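You operate a simulated robot arm through the tools that you are given. There is no shell and no other tool. Be economical: measure what you need, move in short steps, check, and stop when the job is done.

The job below is to be done with a simulated robot arm. You get a single attempt, and the scene is never put back.

Task
Move the spoilt red bow to the purple tray and set a silver stud in the cream bow.
Fine: one push on the red knob; end with the slide out, the new bow in it, the dial set.

The check looks at the end state, three seconds after you hand in, the way a careful person would. Anything else that was tipped, shoved, dropped, spilled or broken makes it a failure.

Robot
A 7-joint arm with a two-finger parallel gripper, fixed in place. Base frame: the origin is at the foot of the arm, x ahead of it, y to its left, z up; the work surface is at about z = 0.84. Lengths are in m, angles in rad, forces in N, time in s.
With the tool pointing down near the work surface it reaches from about 0.24 to 0.68 m from the base axis. Its first joint turns from -1.152 to 1.152 rad. Payload 2.4 kg.
Tool frame: the origin (TCP) lies between the finger pads and is the grasp point; the fingertips stand 0.03 m ahead of it; z points along the fingers, y is the line along which they close. Largest opening 0.094 m; finger width 0.028, thickness 0.01; the body of the gripper, 0.05 by 0.096 m, starts 0.055 m behind the TCP.
Orientation is that of the tool frame in the base frame, as [roll, pitch, yaw] about the fixed x, y, z axes, in that order (R = Rz(yaw) Ry(pitch) Rx(roll)). With the fingers straight down and closing along the base's y, the tool's x points along the base's -x, its y along +y and its z along -z.

Tools
- The arm moves only by the tool jog_arm. Its argument "plan" is a list of rows, each an object (a shift or turn left out is 0, a gripper value left out holds the last) with "angular": the turn, a rotation vector about the tool's x, y, z in units of 8 degrees (1.0 is 8 degrees), a list of three; "offset": the shift along the tool's x, y, z in units of 50 mm (1.0 is 50 mm), a list of three; "fingers": the opening, from 0 (shut) to 1 (fully open). In form: [{"angular": [wx, wy, wz], "offset": [dx, dy, dz], "fingers": fingers}, ...]. A call has 1 to 12 rows; each row shifts and turns the commanded pose from where the row before left it, along the tool's axes as they then stand. A call with a number of a shift or a turn outside -1 to 1 is refused whole. Rows are played at 5 a second. More than 0.05 m and 0.15 rad between two rows, or a gripper value outside its range, and nothing of the call is played. A pose out of reach is approached as far as the arm can. The call stops where the force on the tool passes 40 N (or 10 N more than at its start, if that is more) or the arm is blocked; 0.2 s more then pass. Each finger travels about 0.153 m/s and halts on what it meets, pressing with about 25 N; the grip force reading is that of the motor and also rises with nothing between the fingers. The clock runs only during rows and for 0.2 s after the last one: add rows that do not move to give the fingers time. The reply holds the time, the measured pose of the TCP, the force on the tool along the base axes, the opening and the grip force, in the units named above and with some noise, with the torque about the TCP (base axes, N m) and any sound that the robot's microphone picked up.
- Cameras (640 x 400 px; columns grow to the right, rows downward): "scene" is fixed at [0.0507, 0.4859, 1.4449]; the picture's right is [-0.60, -0.80, 0.00], its down [-0.44, 0.33, -0.84] and it looks along [0.67, -0.50, -0.55] (base axes); focal length 327 px, centre (320, 200). "wrist" rides on the gripper at [0.076, 0.014, -0.103] in the tool frame; the picture's right is [-0.18, 0.98, 0.00], its down [-0.75, -0.14, -0.64] and it looks along [-0.63, -0.12, 0.77] (tool axes); focal length 243 px, centre (320, 200). There is no depth. A picture from a camera that has moved, and an enlarged one, comes with that camera's place and axes in the base frame and with its lens.
- get_image(camera): a new picture of that camera. The clock stands still meanwhile.
- inspect(camera, box): a new picture of the part [left, top, right, bottom] of that camera's present view, enlarged. The clock stands still meanwhile.
- job_done(): hands the job in; it is judged then, once.

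Work in short steps. Places have to be worked out from the pictures, the camera data and where the tool is seen: move nearer, look again, correct. Check each grasp and each placing, and mend what went wrong. You have 120 turns and 76 pictures in all, those below and enlarged ones among them. Open the gripper and draw the arm clear of the work before you hand the job in, unless the task says otherwise; then end with one line.

The tools are called after "Emit:" by a JSON object that holds its "op" and its "data". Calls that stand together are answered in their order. jog_arm: Moves the arm, as the interface text tells. Its arguments: {"type":"object","properties":{"plan":{"type":"array","items":{"type":"object","properties":{"angular":{"type":"array","items":{"type":"number"}},"offset":{"type":"array","items":{"type":"number"}},"fingers":{"type":"number"}}}}},"required":["plan"]} The other tools are called the same way: get_image (camera) takes a picture; inspect (camera, box) takes an enlarged picture of a part of a camera's view; job_done () hands the job in.

At the start:

```text
t: 0.0
tcp_pos: [0.392, 0.1992, 1.2774]
tcp_rot: [3.141, -0.002, 3.141]
wrist_force: [0.1, 1.2, -0.1]
moment: [-0.01, 0.02, 0.0]
opening: 0.094
grip_force: 0.1
```

scene: 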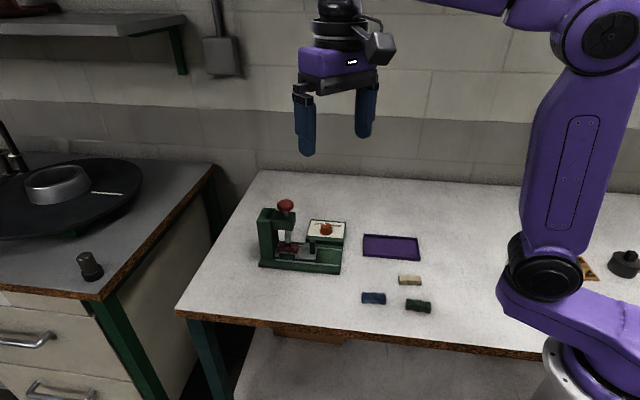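
wrist: 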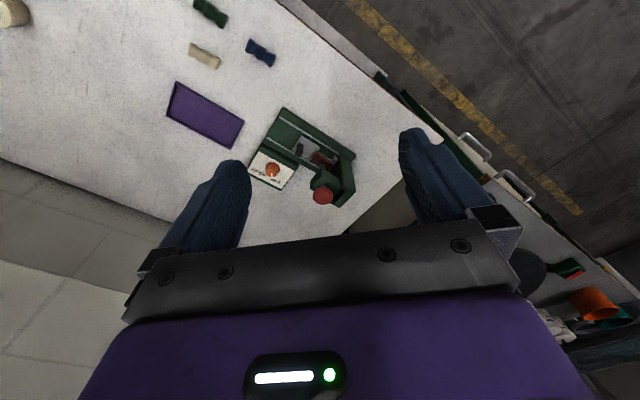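

The device is a press with a slide, a dial and a red knob. I'll look closer from both cameras.

Emit:
{"op": "inspect", "data": {"camera": "scene", "box": [240, 180, 360, 290]}}

Emit:
{"op": "inspect", "data": {"camera": "wrist", "box": [230, 90, 370, 215]}}

Emit:
{"op": "inspect", "data": {"camera": "scene", "box": [340, 225, 450, 325]}}

```text
3.64 times, centred on (300, 235) of scene
camera zoom: at [0.0507, 0.4859, 1.4449], right [-0.6, -0.8, 0.0], down [-0.44, 0.33, -0.84], along [0.67, -0.5, -0.55], focal length 1188 px, centre (393, 73)
```

zoom: 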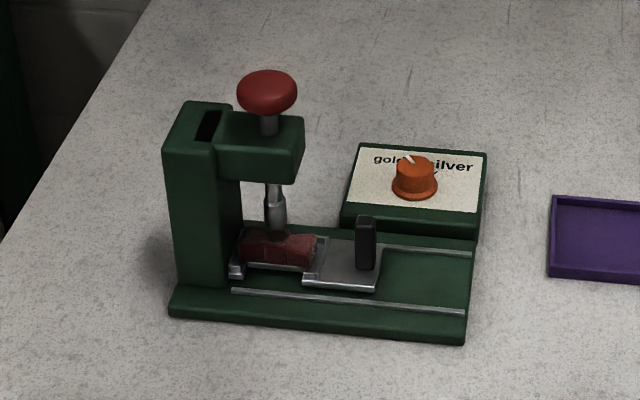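

```text
3.20 times, centred on (300, 152) of wrist
camera zoom: at [0.3155, 0.2137, 1.3806], right [0.18, 0.98, 0.0], down [0.75, -0.14, 0.64], along [0.63, -0.12, -0.77], focal length 776 px, centre (384, 352)
```

zoom: 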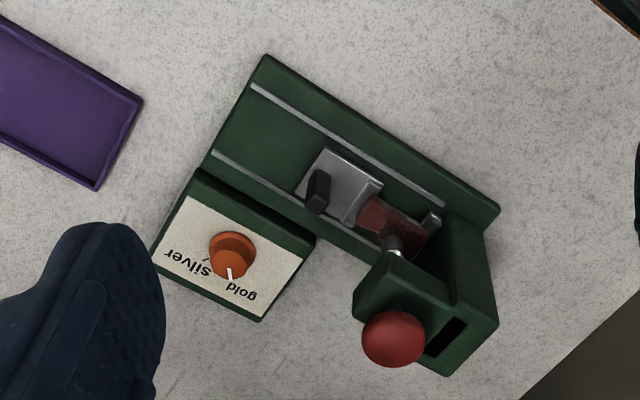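

```text
4.00 times, centred on (395, 275) of scene
camera zoom: at [0.0507, 0.4859, 1.4449], right [-0.6, -0.8, 0.0], down [-0.44, 0.33, -0.84], along [0.67, -0.5, -0.55], focal length 1307 px, centre (20, -100)
```

zoom: 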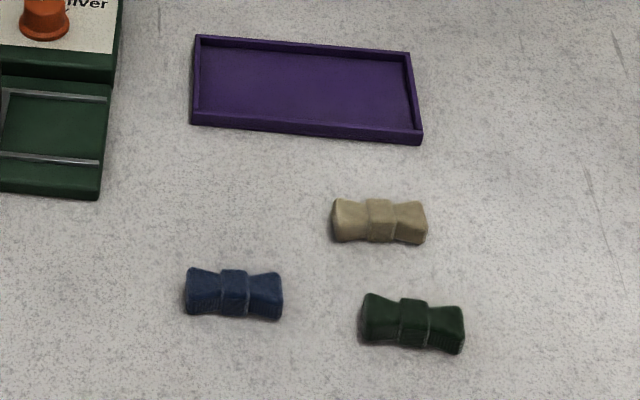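

The slide runs from about (0.615, 0.167) outwards along roughly (-0.68, -0.73), and the bows lie along about the same axis. I'll yaw the tool 47° to match, come down a bit and look with the wrist camera.

Emit:
{"op": "jog_arm", "data": {"plan": [{"angular": [0, 0, -0.979], "offset": [0, 0, 0.5]}, {"angular": [0, 0, -0.979], "offset": [0, 0, 0.5]}, {"angular": [0, 0, -0.979], "offset": [0, 0, 0.5]}, {"angular": [0, 0, -0.979], "offset": [0, 0, 0.5]}, {"angular": [0, 0, -0.979], "offset": [0, 0, 0.5]}, {"angular": [0, 0, -0.979], "offset": [0, 0, 0.5]}, {"offset": [0.18, -0.9, 0]}, {"offset": [0.18, -0.9, 0]}, {"offset": [0.18, -0.9, 0]}, {"offset": [0.18, -0.9, 0]}, {}]}}

Emit:
{"op": "get_image", "data": {"camera": "wrist"}}

```text
t: 2.4
tcp_pos: [0.4984, 0.0481, 1.1272]
tcp_rot: [-3.141, -0.001, -2.322]
wrist_force: [0.5, 0.0, 0.1]
moment: [0.0, 0.01, -0.01]
opening: 0.0939
grip_force: 0.0
```

```text
70 pictures are left
camera wrist: at [0.436, 0.0029, 1.2295], right [-0.59, 0.8, 0.0], down [0.62, 0.45, 0.64], along [0.52, 0.38, -0.77], focal length 243 px, centre (320, 200)
```

wrist: 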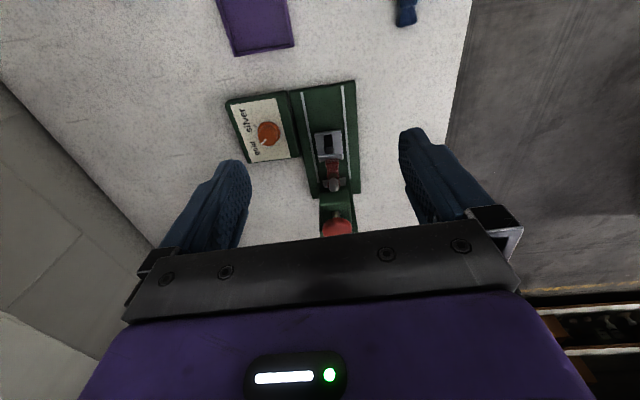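

Emit:
{"op": "inspect", "data": {"camera": "wrist", "box": [220, 70, 380, 245]}}

```text
2.29 times, centred on (300, 158) of wrist
camera zoom: at [0.436, 0.0029, 1.2295], right [-0.59, 0.8, 0.0], down [0.62, 0.45, 0.64], along [0.52, 0.38, -0.77], focal length 555 px, centre (366, 297)
```

zoom: 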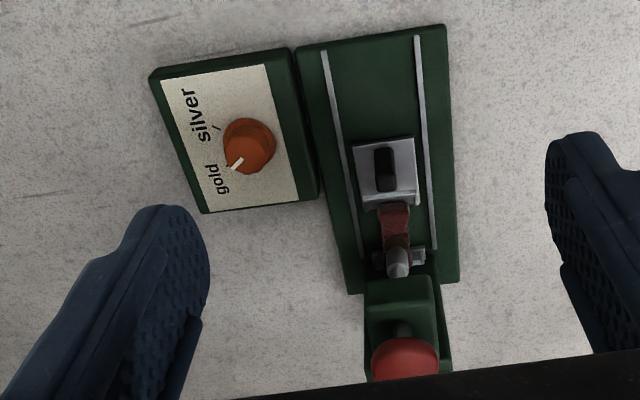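

Rails run at about 44° and the handle sits near (0.571, 0.118), with its top about z 0.90. I'll trim the yaw, half close the fingers, move above the handle and stop high to check.

Emit:
{"op": "jog_arm", "data": {"plan": [{"angular": [0, 0, 0.37], "fingers": 0.43}, {"offset": [-0.6, 0, 0]}, {"offset": [-0.6, 0, 0]}, {"offset": [-0.7, 0, 0]}, {"offset": [0, 0, 0.8]}, {"offset": [0, 0, 0.8]}, {"offset": [0, 0, 0.8]}, {"offset": [0, 0, 0.5]}, {}]}}

Emit:
{"op": "get_image", "data": {"camera": "wrist"}}

Emit:
{"op": "inspect", "data": {"camera": "scene", "box": [240, 140, 400, 280]}}

```text
t: 4.4
tcp_pos: [0.5662, 0.1165, 0.981]
tcp_rot: [-3.141, 0.0, -2.375]
wrist_force: [0.1, -0.8, 0.0]
moment: [0.0, 0.0, 0.04]
opening: 0.0404
grip_force: 0.1
```

```text
68 pictures are left
camera wrist: at [0.5008, 0.0739, 1.0829], right [-0.55, 0.83, 0.0], down [0.64, 0.42, 0.64], along [0.54, 0.35, -0.77], focal length 243 px, centre (320, 200)
```

wrist: 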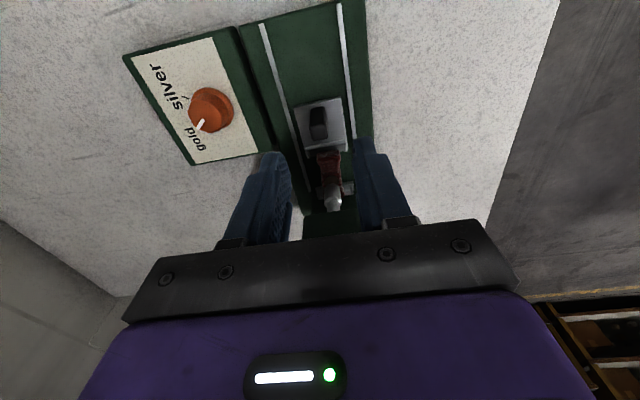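

```text
2.86 times, centred on (320, 210) of scene
camera zoom: at [0.0507, 0.4859, 1.4449], right [-0.6, -0.8, 0.0], down [-0.44, 0.33, -0.84], along [0.67, -0.5, -0.55], focal length 934 px, centre (320, 171)
```

zoom: 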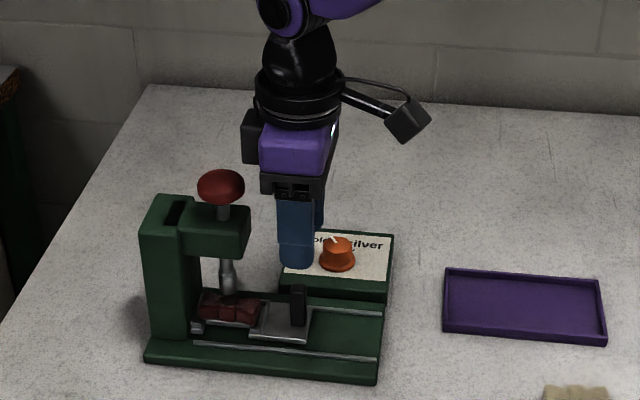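

The handle is about centred under the TCP and there is clearance to the press head. I'll go down to z about 0.906 and look before closing.

Emit:
{"op": "jog_arm", "data": {"plan": [{"offset": [0, 0, 0.5]}, {"offset": [0, 0, 0.5]}, {"offset": [0, 0, 0.5]}, {}]}}

Emit:
{"op": "inspect", "data": {"camera": "wrist", "box": [200, 50, 440, 220]}}

Emit:
{"op": "inspect", "data": {"camera": "scene", "box": [250, 170, 370, 280]}}

```text
t: 5.4
tcp_pos: [0.5659, 0.1152, 0.9066]
tcp_rot: [3.141, -0.001, -2.376]
wrist_force: [-0.5, -0.3, -0.1]
moment: [0.02, 0.01, 0.01]
opening: 0.0403
grip_force: 0.1
```

```text
2.35 times, centred on (320, 135) of wrist
camera zoom: at [0.5016, 0.0737, 1.0088], right [-0.55, 0.83, 0.0], down [0.64, 0.42, 0.64], along [0.54, 0.35, -0.77], focal length 571 px, centre (320, 353)
```

zoom: 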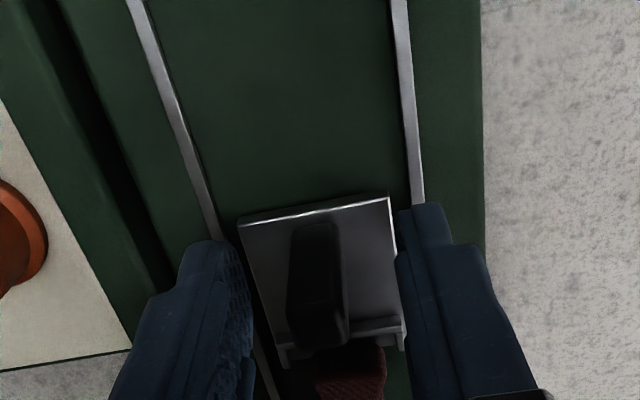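

```text
3.64 times, centred on (310, 225) of scene
camera zoom: at [0.0507, 0.4859, 1.4449], right [-0.6, -0.8, 0.0], down [-0.44, 0.33, -0.84], along [0.67, -0.5, -0.55], focal length 1188 px, centre (356, 109)
```

zoom: 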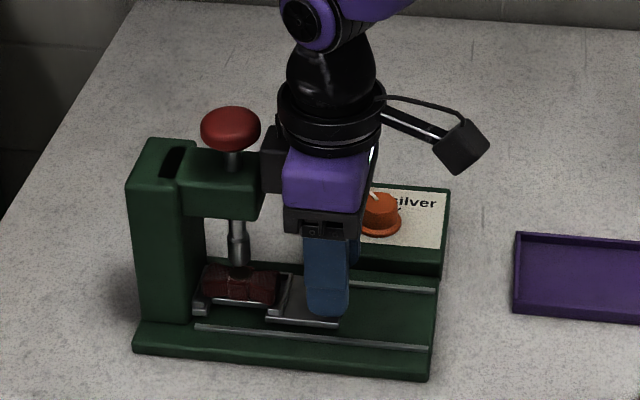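

The fingers straddle the handle. Close and pull out 20 mm.

Emit:
{"op": "jog_arm", "data": {"plan": [{"fingers": 0}, {"fingers": 0}, {"offset": [0.2, 0, 0]}, {"offset": [0.2, 0, 0]}, {}]}}

```text
t: 6.6
tcp_pos: [0.5532, 0.1025, 0.9087]
tcp_rot: [-3.138, 0.004, -2.37]
wrist_force: [8.5, -8.0, 11.9]
moment: [0.07, 0.63, 0.65]
opening: 0.0135
grip_force: 44.8
```

The slide is moving (13.5 mm handle held) with some sideways load. I'll ease by shifting to tool −y and up slightly, and keep pulling.

Emit:
{"op": "jog_arm", "data": {"plan": [{"offset": [0.2, -0.03, -0.04]}, {"offset": [0.2, -0.02, 0]}, {}]}}

Emit:
{"op": "inspect", "data": {"camera": "scene", "box": [250, 170, 370, 280]}}

```text
t: 7.4
tcp_pos: [0.5391, 0.0856, 0.9087]
tcp_rot: [3.14, -0.003, -2.371]
wrist_force: [5.2, -3.4, -21.1]
moment: [0.15, -1.34, 0.62]
opening: 0.0134
grip_force: 45.0
```

```text
3.64 times, centred on (310, 225) of scene
camera zoom: at [0.0511, 0.4859, 1.4449], right [-0.6, -0.8, 0.0], down [-0.44, 0.33, -0.83], along [0.67, -0.5, -0.55], focal length 1188 px, centre (356, 109)
```

zoom: 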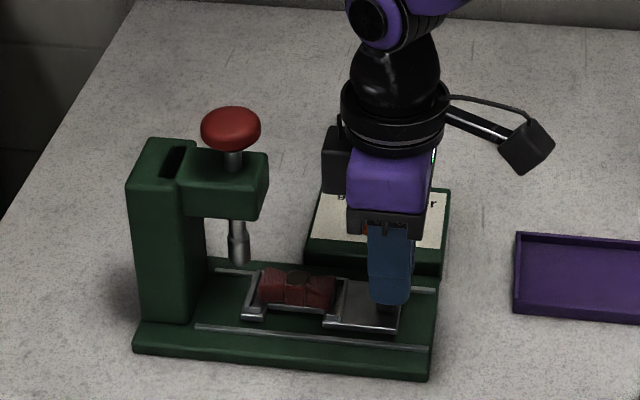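

It slides well; I'm now pulling up slightly, so lower 1 mm and pull on 20 mm, watching for the stop.

Emit:
{"op": "jog_arm", "data": {"plan": [{"offset": [0.15, -0.01, 0.025]}, {"offset": [0.15, -0.01, 0]}, {"offset": [0.1, 0, 0]}, {}]}}

Emit:
{"op": "inspect", "data": {"camera": "scene", "box": [250, 170, 370, 280]}}

```text
t: 8.4
tcp_pos: [0.5262, 0.0719, 0.9083]
tcp_rot: [3.14, -0.001, -2.372]
wrist_force: [-6.9, 7.2, 2.6]
moment: [-0.79, 0.25, 0.57]
opening: 0.0137
grip_force: 45.2
```

```text
3.64 times, centred on (310, 225) of scene
camera zoom: at [0.0504, 0.4861, 1.4448], right [-0.6, -0.8, 0.0], down [-0.44, 0.33, -0.84], along [0.67, -0.5, -0.55], focal length 1188 px, centre (356, 109)
```

zoom: 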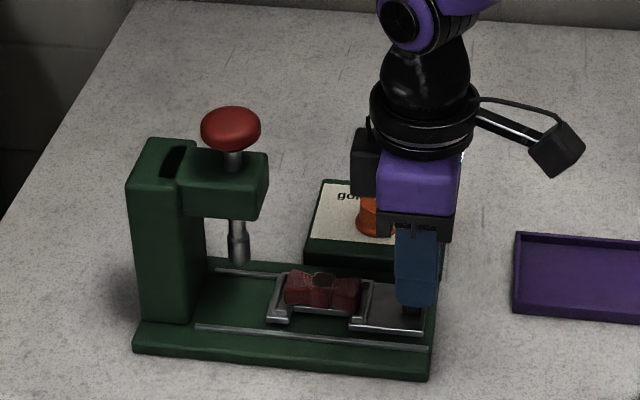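

No end stop felt yet. Pull on in 5 mm steps.

Emit:
{"op": "jog_arm", "data": {"plan": [{"offset": [0.1, 0.02, 0]}, {"offset": [0.1, 0, 0]}, {}]}}

```text
t: 9.2
tcp_pos: [0.5184, 0.0652, 0.9097]
tcp_rot: [-3.14, -0.001, -2.373]
wrist_force: [-7.3, 7.1, 6.1]
moment: [-0.31, 0.59, 0.58]
opening: 0.0138
grip_force: 44.7
```

Emit:
{"op": "jog_arm", "data": {"plan": [{"offset": [0.08, 0.02, 0.01]}, {"offset": [0.08, 0.01, 0]}, {}]}}

Emit:
{"op": "inspect", "data": {"camera": "scene", "box": [250, 170, 370, 280]}}

```text
t: 10.0
tcp_pos: [0.5135, 0.0595, 0.9096]
tcp_rot: [-3.14, 0.003, -2.376]
wrist_force: [1.6, -2.3, 11.0]
moment: [-0.11, 0.95, 0.68]
opening: 0.0139
grip_force: 45.4
```

```text
3.64 times, centred on (310, 225) of scene
camera zoom: at [0.0506, 0.4858, 1.4449], right [-0.6, -0.8, 0.0], down [-0.44, 0.33, -0.84], along [0.67, -0.5, -0.55], focal length 1188 px, centre (356, 109)
```

zoom: 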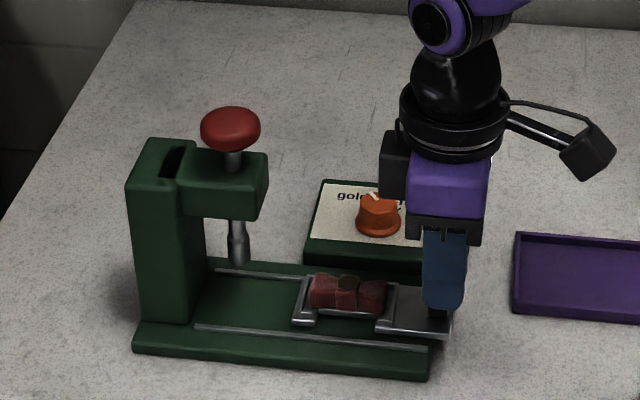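

Emit:
{"op": "jog_arm", "data": {"plan": [{"offset": [0.08, 0, 0.01]}, {"offset": [0.08, 0, 0.01]}, {}]}}

```text
t: 10.8
tcp_pos: [0.5079, 0.0554, 0.9093]
tcp_rot: [-3.137, 0.004, -2.373]
wrist_force: [3.5, -3.0, 39.6]
moment: [0.3, 0.85, 0.6]
opening: 0.0137
grip_force: 45.2
```

Down force has built up; relieve 1 mm up and look at the position.

Emit:
{"op": "jog_arm", "data": {"plan": [{"offset": [0, 0, -0.025]}, {"offset": [0.08, 0, 0]}, {}]}}

Emit:
{"op": "inspect", "data": {"camera": "scene", "box": [250, 170, 370, 280]}}

```text
t: 11.6
tcp_pos: [0.506, 0.0553, 0.9089]
tcp_rot: [-3.133, 0.011, -2.372]
wrist_force: [28.6, 11.7, -6.7]
moment: [0.63, 0.17, 0.48]
opening: 0.0137
grip_force: 44.8
```

```text
3.64 times, centred on (310, 225) of scene
camera zoom: at [0.0516, 0.4862, 1.4447], right [-0.6, -0.8, 0.0], down [-0.44, 0.33, -0.83], along [0.67, -0.5, -0.55], focal length 1188 px, centre (356, 109)
```

zoom: 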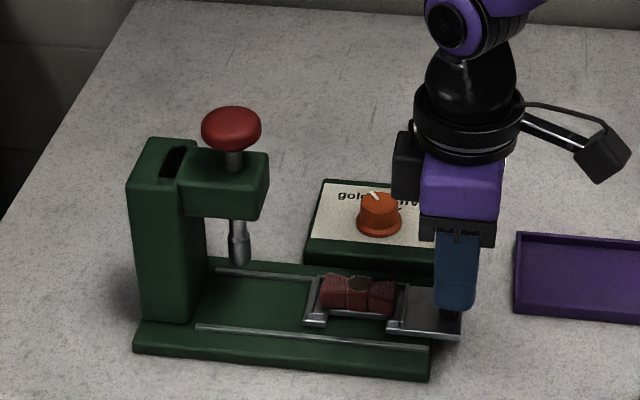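

Axial stop reached (about 29 N, travel 85 mm). Ease off, open part way, rise and view the bow.

Emit:
{"op": "jog_arm", "data": {"plan": [{"offset": [-0.06, 0, 0]}, {"fingers": 0.43}, {}, {"offset": [0, 0, -0.7]}, {"offset": [0, 0, -0.8]}, {}]}}

Emit:
{"op": "inspect", "data": {"camera": "wrist", "box": [200, 50, 440, 220]}}

Emit:
{"op": "inspect", "data": {"camera": "scene", "box": [250, 170, 370, 280]}}

```text
t: 13.0
tcp_pos: [0.5054, 0.0553, 0.9831]
tcp_rot: [3.141, -0.001, -2.374]
wrist_force: [-0.6, 0.6, -0.3]
moment: [0.01, -0.01, -0.02]
opening: 0.0405
grip_force: 0.0
```

```text
2.35 times, centred on (320, 135) of wrist
camera zoom: at [0.4412, 0.0136, 1.0861], right [-0.55, 0.83, 0.0], down [0.64, 0.42, 0.64], along [0.54, 0.35, -0.77], focal length 571 px, centre (320, 353)
```

zoom: 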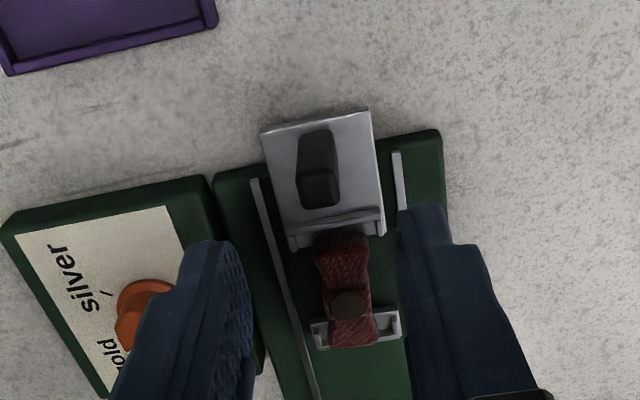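

```text
3.64 times, centred on (310, 225) of scene
camera zoom: at [0.0507, 0.4859, 1.4449], right [-0.6, -0.8, 0.0], down [-0.44, 0.33, -0.84], along [0.67, -0.5, -0.55], focal length 1188 px, centre (356, 109)
```

zoom: 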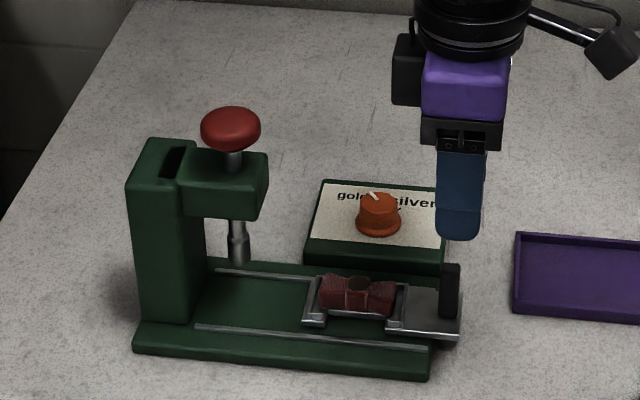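

The slide is out, and the bow is about 62 mm inward of the handle, near (0.554, 0.102). Move above it and descend to z 0.925 for a check.

Emit:
{"op": "jog_arm", "data": {"plan": [{"offset": [-0.68, 0, 0]}, {"offset": [-0.67, 0, 0]}, {"offset": [0, 0, 0.6]}, {"offset": [0, 0, 0.56]}, {}]}}

Emit:
{"op": "inspect", "data": {"camera": "wrist", "box": [200, 50, 440, 220]}}

Emit:
{"op": "inspect", "data": {"camera": "scene", "box": [250, 170, 370, 280]}}

```text
t: 14.2
tcp_pos: [0.5554, 0.102, 0.9252]
tcp_rot: [3.141, 0.001, -2.374]
wrist_force: [0.4, -0.1, 0.6]
moment: [0.02, 0.02, 0.01]
opening: 0.0404
grip_force: 0.0
```

```text
2.35 times, centred on (320, 135) of wrist
camera zoom: at [0.4901, 0.0593, 1.0268], right [-0.55, 0.83, 0.0], down [0.64, 0.42, 0.64], along [0.54, 0.35, -0.77], focal length 571 px, centre (320, 353)
```

zoom: 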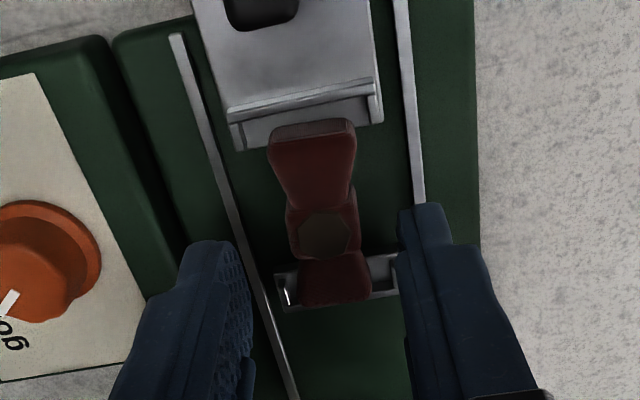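

```text
3.64 times, centred on (310, 225) of scene
camera zoom: at [0.0507, 0.4859, 1.4449], right [-0.6, -0.8, 0.0], down [-0.44, 0.33, -0.84], along [0.67, -0.5, -0.55], focal length 1188 px, centre (356, 109)
```

zoom: 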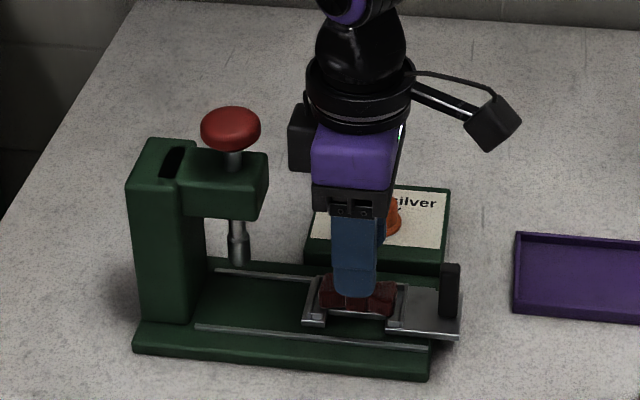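

Well centred. Descend to TCP z about 0.897, close on the bow and check.

Emit:
{"op": "jog_arm", "data": {"plan": [{"offset": [0, 0, 0.28]}, {"offset": [0, 0, 0.28]}, {}, {"fingers": 0}, {"fingers": 0}, {"fingers": 0}]}}

Emit:
{"op": "inspect", "data": {"camera": "scene", "box": [250, 170, 370, 280]}}

```text
t: 15.6
tcp_pos: [0.5536, 0.1009, 0.8971]
tcp_rot: [-3.141, 0.0, -2.374]
wrist_force: [0.9, -0.2, -1.0]
moment: [-0.02, -0.01, 0.01]
opening: 0.0256
grip_force: 24.7
```

```text
3.64 times, centred on (310, 225) of scene
camera zoom: at [0.0507, 0.4859, 1.4449], right [-0.6, -0.8, 0.0], down [-0.44, 0.33, -0.84], along [0.67, -0.5, -0.55], focal length 1188 px, centre (356, 109)
```

zoom: 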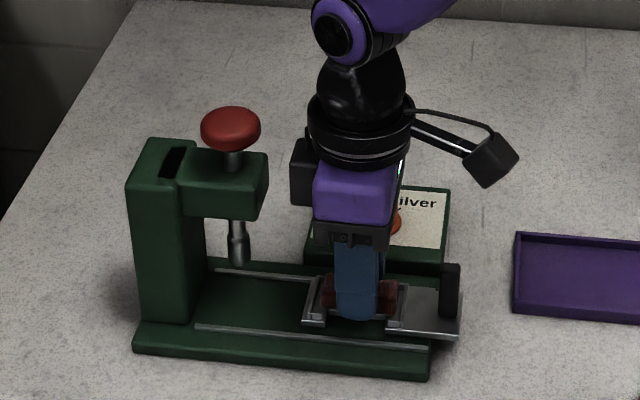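

Bow held (25.6 mm). Lift straight up, carry above the tray, and look.

Emit:
{"op": "jog_arm", "data": {"plan": [{"offset": [0, 0, -0.5]}, {"offset": [0, 0, -0.8]}, {"offset": [0, 0, -0.8]}, {"offset": [0.897, -0.4, 0]}, {"offset": [0.897, -0.4, 0]}, {"offset": [0.897, -0.4, 0]}, {"offset": [0.897, -0.4, 0]}, {}, {}]}}

Emit:
{"op": "get_image", "data": {"camera": "scene"}}

Emit:
{"op": "get_image", "data": {"camera": "wrist"}}

```text
t: 17.6
tcp_pos: [0.481, -0.0809, 0.9997]
tcp_rot: [-3.141, -0.001, -2.373]
wrist_force: [-0.2, 0.6, -0.5]
moment: [-0.02, 0.02, 0.03]
opening: 0.0253
grip_force: 24.8
```

```text
55 pictures are left
```

scene: 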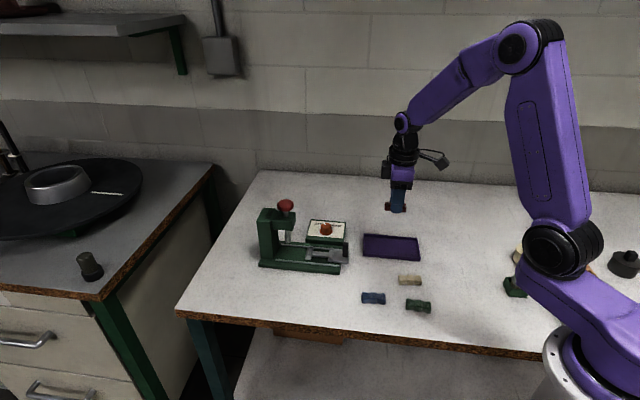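

```text
54 pictures are left
camera wrist: at [0.4158, -0.1222, 1.1024], right [-0.55, 0.83, 0.0], down [0.64, 0.42, 0.64], along [0.54, 0.35, -0.77], focal length 243 px, centre (320, 200)
```

wrist: 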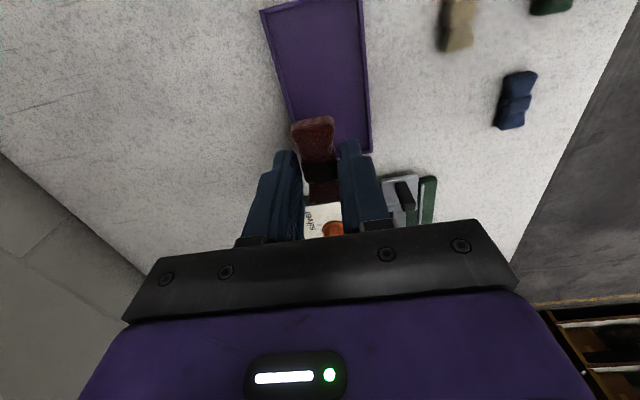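

The bow is over the tray centre (about (0.475, -0.083)). Lower to z 0.895 first.

Emit:
{"op": "jog_arm", "data": {"plan": [{"offset": [0, 0, 0.7]}, {"offset": [0, 0, 0.7]}, {"offset": [0, 0, 0.5]}, {"offset": [0, 0, 0.2]}, {}]}}

Emit:
{"op": "inspect", "data": {"camera": "scene", "box": [340, 180, 450, 280]}}

```text
t: 18.8
tcp_pos: [0.4796, -0.0803, 0.8977]
tcp_rot: [3.141, 0.0, -2.373]
wrist_force: [1.1, -0.8, 0.1]
moment: [-0.02, 0.03, 0.0]
opening: 0.0255
grip_force: 24.8
```

```text
4.00 times, centred on (395, 230) of scene
camera zoom: at [0.0507, 0.4859, 1.4449], right [-0.6, -0.8, 0.0], down [-0.44, 0.33, -0.84], along [0.67, -0.5, -0.55], focal length 1307 px, centre (20, 80)
```

zoom: 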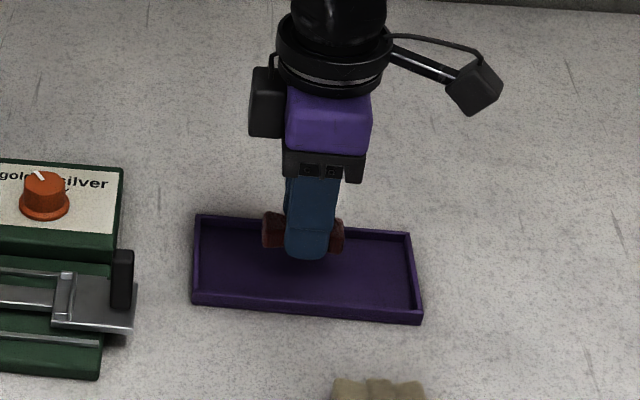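

Fine placement; lower further in small steps until light contact.

Emit:
{"op": "jog_arm", "data": {"plan": [{"offset": [0, 0, 0.12]}, {"offset": [0, 0, 0.12]}, {"offset": [0, 0, 0.06]}, {"offset": [0, 0, 0.06]}, {}]}}

```text
t: 20.0
tcp_pos: [0.48, -0.0814, 0.8802]
tcp_rot: [3.141, 0.0, -2.375]
wrist_force: [0.0, 0.3, -0.8]
moment: [0.01, -0.01, -0.03]
opening: 0.0254
grip_force: 24.9
```

Emit:
{"op": "jog_arm", "data": {"plan": [{"offset": [0, 0, 0.04]}, {"offset": [0, 0, 0.03]}, {}]}}

Emit:
{"op": "inspect", "data": {"camera": "scene", "box": [340, 180, 450, 280]}}

```text
t: 20.8
tcp_pos: [0.4792, -0.0821, 0.8775]
tcp_rot: [-3.137, 0.001, -2.375]
wrist_force: [-7.8, 0.9, 38.4]
moment: [0.06, 0.24, 0.01]
opening: 0.0256
grip_force: 24.9
```

```text
4.00 times, centred on (395, 230) of scene
camera zoom: at [0.0499, 0.486, 1.4449], right [-0.6, -0.8, 0.0], down [-0.44, 0.33, -0.84], along [0.67, -0.5, -0.55], focal length 1307 px, centre (20, 80)
```

zoom: 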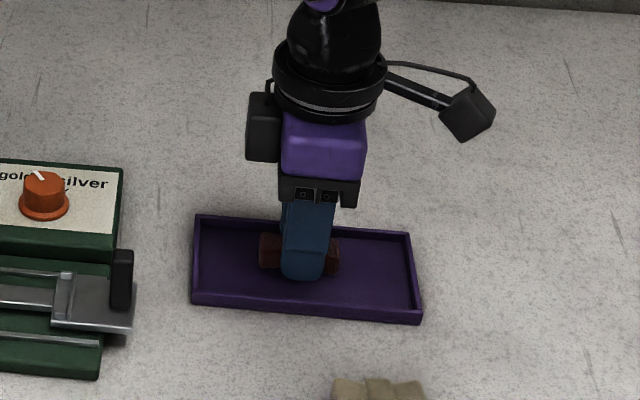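

Contact with the tray at z 0.878. Ease up, open and rise.

Emit:
{"op": "jog_arm", "data": {"plan": [{"offset": [0, 0, -0.05]}, {"fingers": 0.5}, {"fingers": 0.5}, {"offset": [0, 0, -0.6]}, {"offset": [0, 0, -0.9]}, {"offset": [0, 0, -0.9]}, {}]}}

Emit:
{"op": "inspect", "data": {"camera": "scene", "box": [340, 225, 450, 325]}}

```text
t: 22.4
tcp_pos: [0.4799, -0.0812, 0.9969]
tcp_rot: [-3.14, 0.002, -2.372]
wrist_force: [-0.7, 0.5, 0.4]
moment: [-0.01, 0.0, 0.0]
opening: 0.0472
grip_force: 0.0
```

```text
4.00 times, centred on (395, 275) of scene
camera zoom: at [0.0507, 0.4859, 1.4449], right [-0.6, -0.8, 0.0], down [-0.44, 0.33, -0.84], along [0.67, -0.5, -0.55], focal length 1307 px, centre (20, -100)
```

zoom: 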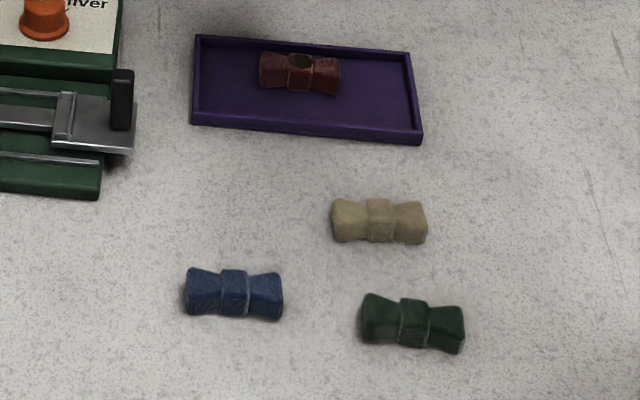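

Red bow rests in the tray. Move above the cream bow near (0.363, -0.016) and look.

Emit:
{"op": "jog_arm", "data": {"plan": [{"offset": [0.26, 0.86, 0]}, {"offset": [0.26, 0.86, 0]}, {"offset": [0.26, 0.86, 0]}, {}]}}

Emit:
{"op": "get_image", "data": {"camera": "wrist"}}

Emit:
{"op": "inspect", "data": {"camera": "wrist", "box": [200, 50, 440, 220]}}

```text
t: 23.4
tcp_pos: [0.3622, -0.0163, 0.9962]
tcp_rot: [3.14, -0.001, -2.374]
wrist_force: [0.0, -0.3, 0.8]
moment: [0.0, 0.01, 0.0]
opening: 0.0469
grip_force: 0.1
```

```text
50 pictures are left
camera wrist: at [0.2965, -0.058, 1.0992], right [-0.55, 0.83, 0.0], down [0.64, 0.42, 0.64], along [0.54, 0.35, -0.77], focal length 243 px, centre (320, 200)
```

wrist: 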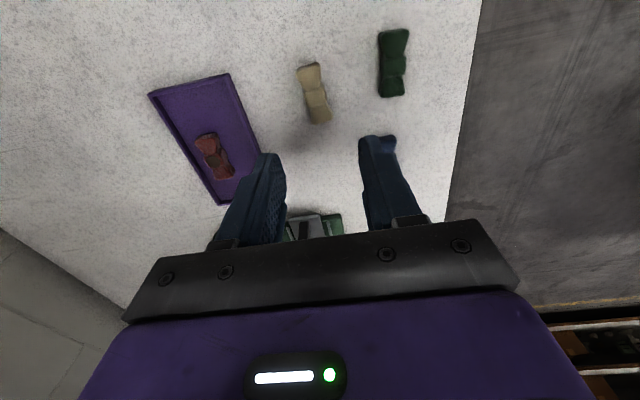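

```text
2.35 times, centred on (320, 135) of wrist
camera zoom: at [0.2965, -0.058, 1.0992], right [-0.55, 0.83, 0.0], down [0.64, 0.42, 0.64], along [0.54, 0.35, -0.77], focal length 571 px, centre (320, 353)
```

zoom: 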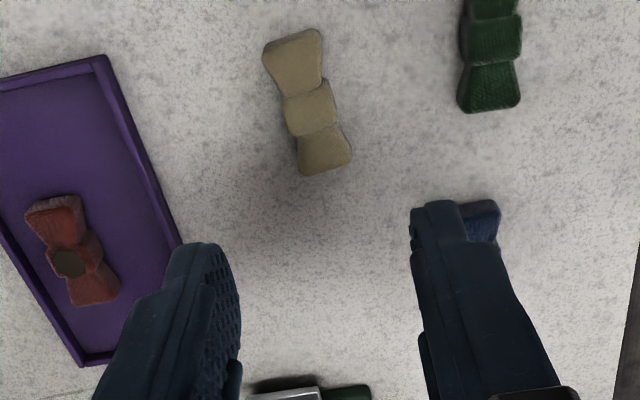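

Cream bow is at about (0.360, -0.022), turned about 4° from the tool. Rotate, centre and come down to z 0.925.

Emit:
{"op": "jog_arm", "data": {"plan": [{"angular": [0, 0, -0.5]}, {"offset": [0.12, -0.05, 0.4]}, {"offset": [0, 0, 0.5]}, {"offset": [0, 0, 0.5]}, {}]}}

Emit:
{"op": "inspect", "data": {"camera": "wrist", "box": [200, 50, 440, 220]}}

Emit:
{"op": "inspect", "data": {"camera": "scene", "box": [350, 225, 460, 325]}}

```text
t: 24.6
tcp_pos: [0.3609, -0.0231, 0.9278]
tcp_rot: [-3.141, -0.001, -2.304]
wrist_force: [-0.5, 1.0, -0.6]
moment: [0.0, -0.01, 0.01]
opening: 0.047
grip_force: 0.1
```

```text
2.35 times, centred on (320, 135) of wrist
camera zoom: at [0.299, -0.0692, 1.0297], right [-0.61, 0.79, 0.0], down [0.61, 0.47, 0.64], along [0.51, 0.39, -0.77], focal length 571 px, centre (320, 353)
```

zoom: 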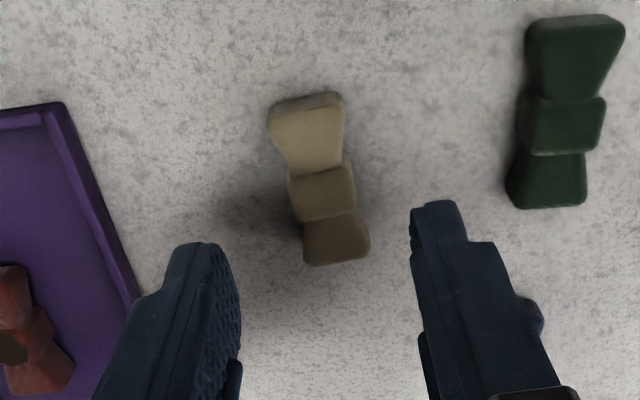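

```text
4.00 times, centred on (405, 275) of scene
camera zoom: at [0.0507, 0.4859, 1.4449], right [-0.6, -0.8, 0.0], down [-0.44, 0.33, -0.84], along [0.67, -0.5, -0.55], focal length 1307 px, centre (-20, -100)
```

zoom: 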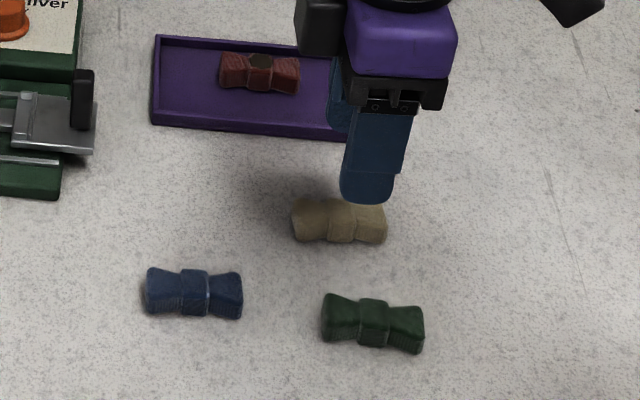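

Centred within a millimetre. Descend to z about 0.876 and grip.

Emit:
{"op": "jog_arm", "data": {"plan": [{"offset": [0, 0, 0.5]}, {"offset": [0, 0, 0.3]}, {"offset": [0, 0, 0.22]}, {}, {"fingers": 0}, {"fingers": 0}, {"fingers": 0}]}}

Emit:
{"op": "inspect", "data": {"camera": "wrist", "box": [200, 50, 440, 220]}}

```text
t: 26.2
tcp_pos: [0.3603, -0.0227, 0.878]
tcp_rot: [-3.141, -0.003, -2.304]
wrist_force: [-0.8, 0.2, 0.6]
moment: [0.0, 0.01, -0.03]
opening: 0.0256
grip_force: 25.1
```

```text
2.35 times, centred on (320, 135) of wrist
camera zoom: at [0.2995, -0.0681, 0.9795], right [-0.61, 0.79, 0.0], down [0.61, 0.47, 0.64], along [0.51, 0.39, -0.77], focal length 571 px, centre (320, 353)
```

zoom: 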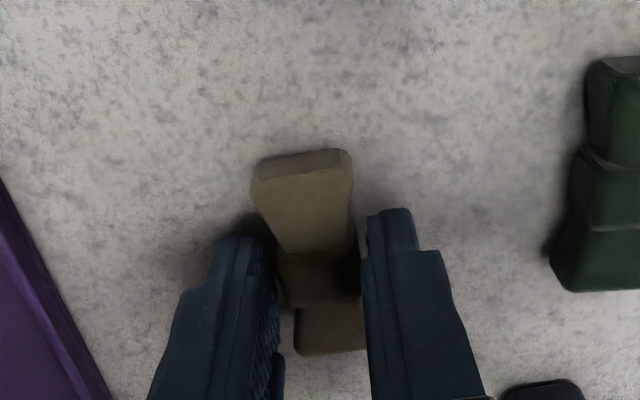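

Same 25.6 mm grip. Lift, turn back to the slide's yaw, and carry to above the seat, then check.

Emit:
{"op": "jog_arm", "data": {"plan": [{"offset": [0, 0, -0.4]}, {"offset": [0, 0, -0.9]}, {"offset": [0, 0, -0.9]}, {"angular": [0, 0, 0.5], "offset": [0, 0, -0.2]}, {"offset": [-0.9, -0.18, 0]}, {"offset": [-0.9, -0.18, 0]}, {"offset": [-0.9, -0.18, 0]}, {"offset": [-0.9, -0.18, 0]}, {"offset": [-0.9, -0.18, 0]}, {}, {}]}}

Emit:
{"op": "inspect", "data": {"camera": "wrist", "box": [200, 50, 440, 220]}}

Emit:
{"op": "inspect", "data": {"camera": "scene", "box": [250, 170, 370, 280]}}

```text
t: 28.6
tcp_pos: [0.5519, 0.1011, 1.0001]
tcp_rot: [3.141, 0.0, -2.373]
wrist_force: [-0.5, -0.5, -0.2]
moment: [-0.02, 0.02, 0.0]
opening: 0.0256
grip_force: 24.8
```

```text
2.35 times, centred on (320, 135) of wrist
camera zoom: at [0.4876, 0.0593, 1.1014], right [-0.55, 0.83, 0.0], down [0.64, 0.42, 0.64], along [0.54, 0.35, -0.77], focal length 571 px, centre (320, 353)
```

zoom: 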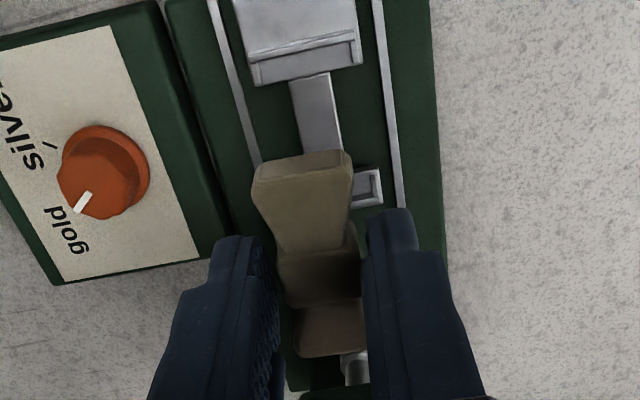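

```text
3.64 times, centred on (310, 225) of scene
camera zoom: at [0.0507, 0.4859, 1.4449], right [-0.6, -0.8, 0.0], down [-0.44, 0.33, -0.84], along [0.67, -0.5, -0.55], focal length 1188 px, centre (356, 109)
```

zoom: 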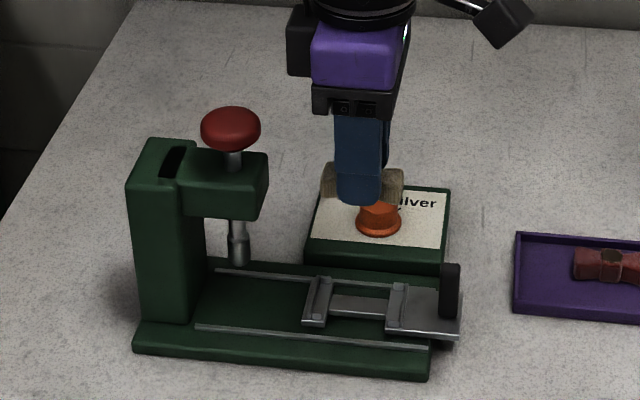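

The empty seat shows a bar between two lips. I judge the cream bow about 1.5 mm outward in the grip, so shift inward 2 mm and descend to z 0.925.

Emit:
{"op": "jog_arm", "data": {"plan": [{"offset": [-0.045, -0.015, 0.5]}, {"offset": [0, 0, 0.5]}, {"offset": [0, 0, 0.5]}, {}]}}

Emit:
{"op": "inspect", "data": {"camera": "wrist", "box": [220, 50, 420, 200]}}

Emit:
{"op": "inspect", "data": {"camera": "scene", "box": [290, 200, 380, 280]}}

```text
t: 29.6
tcp_pos: [0.555, 0.1033, 0.9222]
tcp_rot: [-3.14, -0.001, -2.373]
wrist_force: [0.4, -0.3, -0.2]
moment: [0.0, 0.01, 0.01]
opening: 0.0258
grip_force: 25.1
```

```text
2.67 times, centred on (320, 125) of wrist
camera zoom: at [0.4913, 0.061, 1.0256], right [-0.55, 0.83, 0.0], down [0.64, 0.42, 0.64], along [0.54, 0.35, -0.77], focal length 647 px, centre (320, 400)
```

zoom: 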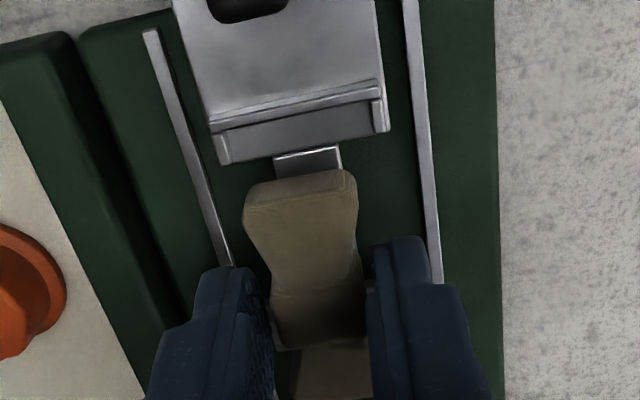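

```text
5.00 times, centred on (335, 240) of scene
camera zoom: at [0.0507, 0.4859, 1.4449], right [-0.6, -0.8, 0.0], down [-0.44, 0.33, -0.84], along [0.67, -0.5, -0.55], focal length 1634 px, centre (245, 0)
```

zoom: 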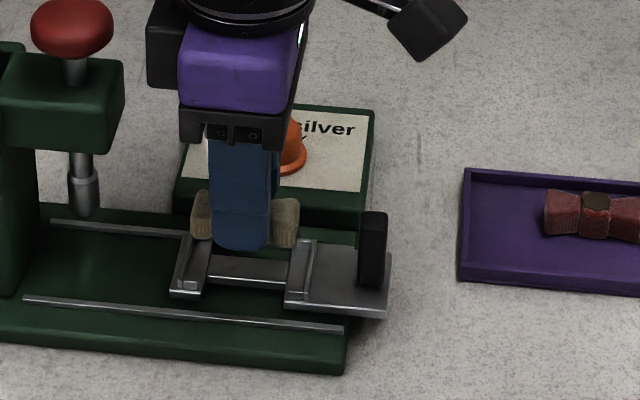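

Aligned lengthwise and across. Descend in small steps to contact, expected near z 0.899.

Emit:
{"op": "jog_arm", "data": {"plan": [{"offset": [0, 0, 0.2]}, {"offset": [0, 0, 0.12]}, {"offset": [0, 0, 0.08]}, {"offset": [0, 0, 0.05]}, {}]}}

Emit:
{"op": "inspect", "data": {"camera": "scene", "box": [290, 200, 380, 280]}}

```text
t: 30.8
tcp_pos: [0.5555, 0.1034, 0.9006]
tcp_rot: [3.141, 0.0, -2.373]
wrist_force: [0.0, 0.7, -0.4]
moment: [0.01, -0.01, -0.02]
opening: 0.0255
grip_force: 24.6
```

```text
5.00 times, centred on (335, 240) of scene
camera zoom: at [0.0507, 0.4859, 1.4449], right [-0.6, -0.8, 0.0], down [-0.44, 0.33, -0.84], along [0.67, -0.5, -0.55], focal length 1634 px, centre (245, 0)
```

zoom: 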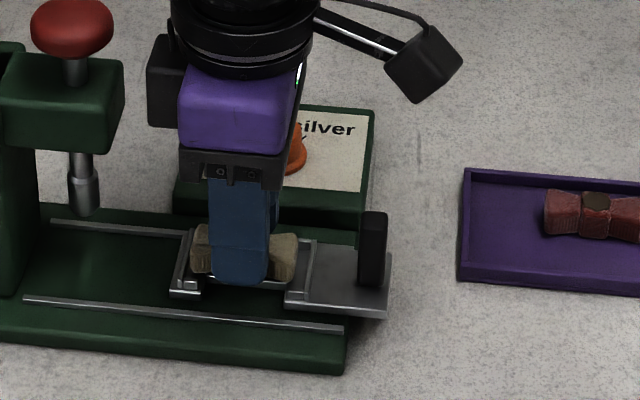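

Nearly seated, no contact yet. Step down 1 mm at a time.

Emit:
{"op": "jog_arm", "data": {"plan": [{"offset": [0, 0, 0.03]}, {"offset": [0, 0, 0.02]}, {}]}}

```text
t: 31.6
tcp_pos: [0.5565, 0.104, 0.8988]
tcp_rot: [-3.14, 0.003, -2.373]
wrist_force: [1.3, -0.9, 12.3]
moment: [-0.07, 0.05, 0.04]
opening: 0.0256
grip_force: 25.7
```

Light contact at z 0.899, as expected for a seated bow. Open and rise.

Emit:
{"op": "jog_arm", "data": {"plan": [{"fingers": 0.4}, {"fingers": 0.4}, {"offset": [0, 0, -0.5]}, {"offset": [0, 0, -0.9]}, {"offset": [0.9, 0, -0.3]}, {}]}}

Emit:
{"op": "inspect", "data": {"camera": "scene", "box": [290, 200, 380, 280]}}

Emit:
{"op": "inspect", "data": {"camera": "wrist", "box": [200, 50, 440, 220]}}

```text
t: 33.0
tcp_pos: [0.522, 0.0758, 0.9841]
tcp_rot: [3.141, 0.0, -2.372]
wrist_force: [0.2, -0.5, -0.2]
moment: [0.0, 0.0, 0.03]
opening: 0.0378
grip_force: 0.1
```

```text
5.00 times, centred on (335, 240) of scene
camera zoom: at [0.0507, 0.4859, 1.4449], right [-0.6, -0.8, 0.0], down [-0.44, 0.33, -0.84], along [0.67, -0.5, -0.55], focal length 1634 px, centre (245, 0)
```

zoom: 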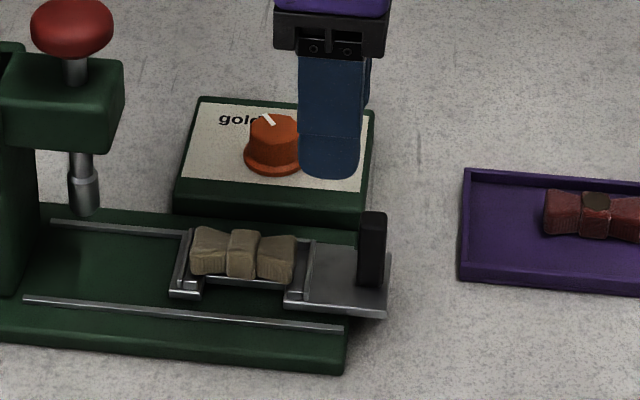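

```text
2.35 times, centred on (320, 135) of wrist
camera zoom: at [0.4576, 0.0335, 1.0852], right [-0.55, 0.83, 0.0], down [0.64, 0.42, 0.64], along [0.54, 0.35, -0.77], focal length 571 px, centre (320, 353)
```

zoom: 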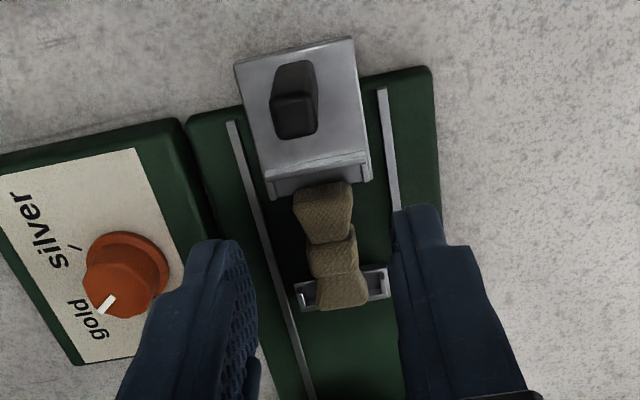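

Cream bow is seated. Next the dial: move above it, near (0.597, 0.038), to read pointer and marks.

Emit:
{"op": "jog_arm", "data": {"plan": [{"offset": [-0.27, -0.8, 0], "fingers": 0.55}, {"offset": [-0.27, -0.8, 0]}, {}]}}

Emit:
{"op": "inspect", "data": {"camera": "wrist", "box": [200, 50, 440, 220]}}

Emit:
{"op": "inspect", "data": {"camera": "scene", "box": [290, 200, 380, 280]}}

```text
t: 33.8
tcp_pos: [0.5978, 0.034, 0.9836]
tcp_rot: [-3.14, 0.002, -2.373]
wrist_force: [0.8, 0.0, 0.3]
moment: [0.02, 0.04, 0.0]
opening: 0.0516
grip_force: 0.1
```

```text
2.35 times, centred on (320, 135) of wrist
camera zoom: at [0.5335, -0.0072, 1.0848], right [-0.55, 0.83, 0.0], down [0.64, 0.42, 0.64], along [0.54, 0.35, -0.77], focal length 571 px, centre (320, 353)
```

zoom: 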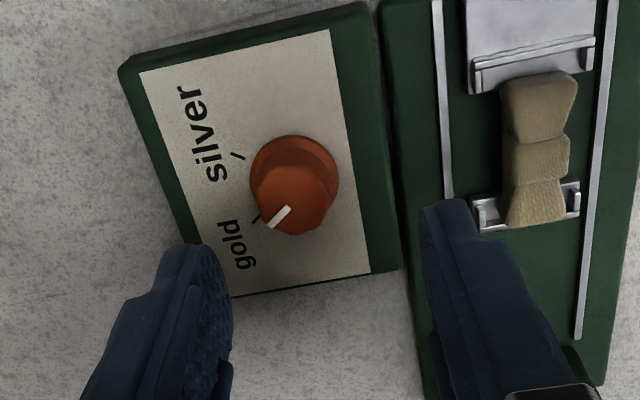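

```text
5.00 times, centred on (335, 240) of scene
camera zoom: at [0.0507, 0.4859, 1.4449], right [-0.6, -0.8, 0.0], down [-0.44, 0.33, -0.84], along [0.67, -0.5, -0.55], focal length 1634 px, centre (245, 0)
```

zoom: 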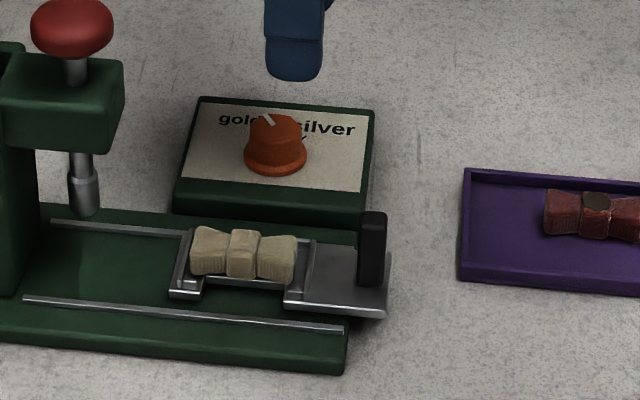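

Box centre reads (0.611, 0.033); pointer is at gold (about −12°) and the silver tick is at about −77°, so a clockwise turn of about 65°. I'll pre-rotate −33°, centre and come down to look again.

Emit:
{"op": "jog_arm", "data": {"plan": [{"angular": [0, 0, -1]}, {"angular": [0, 0, -1]}, {"angular": [0, 0, -1]}, {"angular": [0, 0, -1.0]}, {"offset": [0, -0.26, 0.45]}, {"offset": [0, 0, 0.45]}, {}]}}

Emit:
{"op": "inspect", "data": {"camera": "wrist", "box": [200, 50, 440, 220]}}

Emit:
{"op": "inspect", "data": {"camera": "scene", "box": [290, 200, 380, 280]}}

```text
t: 35.4
tcp_pos: [0.6099, 0.0296, 0.9395]
tcp_rot: [3.14, -0.001, -1.815]
wrist_force: [0.1, -0.6, -0.2]
moment: [0.02, 0.0, 0.0]
opening: 0.0516
grip_force: 0.1
```

```text
2.35 times, centred on (320, 135) of wrist
camera zoom: at [0.5786, -0.0397, 1.0409], right [-0.91, 0.42, 0.0], down [0.32, 0.7, 0.64], along [0.27, 0.58, -0.77], focal length 571 px, centre (320, 353)
```

zoom: 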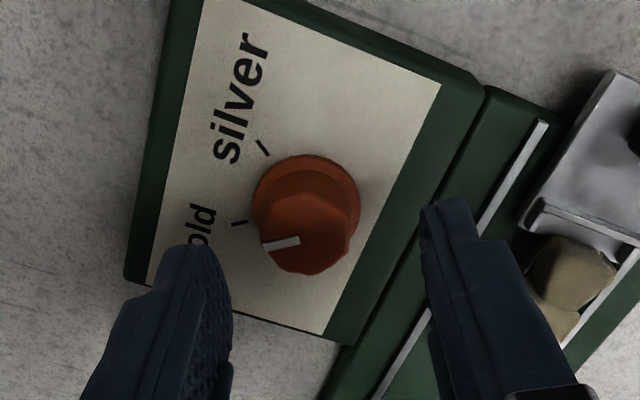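

```text
5.00 times, centred on (335, 240) of scene
camera zoom: at [0.0507, 0.4859, 1.4449], right [-0.6, -0.8, 0.0], down [-0.44, 0.33, -0.84], along [0.67, -0.5, -0.55], focal length 1634 px, centre (245, 0)
```

zoom: 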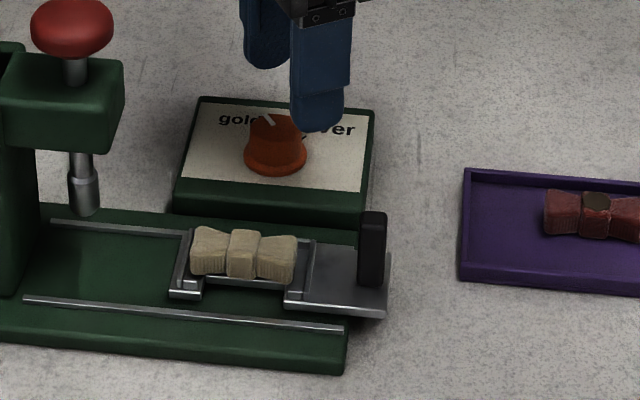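

Correct 4 mm along tool −y and go down to z 0.913, tips above the knob skirt, then look.

Emit:
{"op": "jog_arm", "data": {"plan": [{"offset": [0, -0.082, 0.2]}, {"offset": [0, 0, 0.33]}, {}]}}

Emit:
{"op": "inspect", "data": {"camera": "wrist", "box": [200, 50, 440, 220]}}

Emit:
{"op": "inspect", "data": {"camera": "scene", "box": [290, 190, 360, 250]}}

```text
t: 36.2
tcp_pos: [0.6155, 0.0291, 0.9108]
tcp_rot: [3.141, 0.0, -1.816]
wrist_force: [-0.2, 0.3, -0.1]
moment: [0.0, 0.0, -0.01]
opening: 0.0516
grip_force: 0.0
```

```text
2.35 times, centred on (320, 135) of wrist
camera zoom: at [0.5832, -0.0414, 1.0133], right [-0.91, 0.42, 0.0], down [0.32, 0.7, 0.64], along [0.27, 0.58, -0.77], focal length 571 px, centre (320, 353)
```

zoom: 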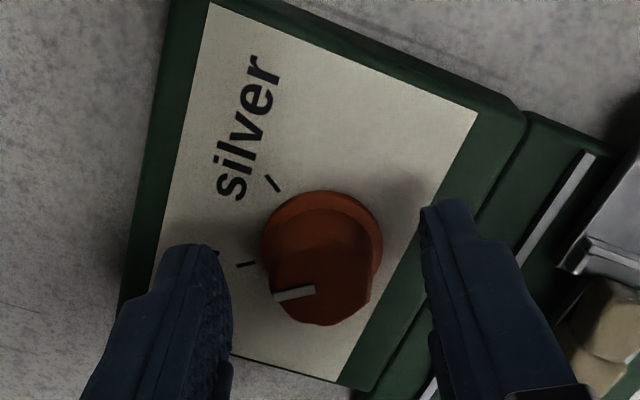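

```text
6.67 times, centred on (325, 220) of scene
camera zoom: at [0.0507, 0.4859, 1.4449], right [-0.6, -0.8, 0.0], down [-0.44, 0.33, -0.84], along [0.67, -0.5, -0.55], focal length 2178 px, centre (287, 67)
```

zoom: 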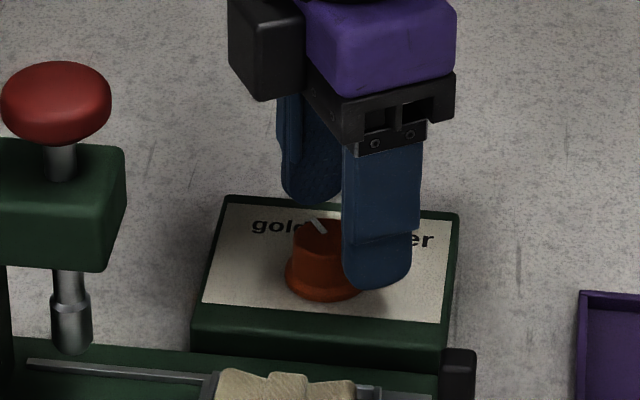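

Knob is centred between the fingers. Close on it and check the load.

Emit:
{"op": "jog_arm", "data": {"plan": [{"fingers": 0}, {"fingers": 0}, {"fingers": 0}]}}

```text
t: 37.0
tcp_pos: [0.6162, 0.0273, 0.9099]
tcp_rot: [-3.141, 0.001, -1.816]
wrist_force: [9.9, -1.8, -6.7]
moment: [-0.03, -0.38, -0.09]
opening: 0.0275
grip_force: 44.8
```

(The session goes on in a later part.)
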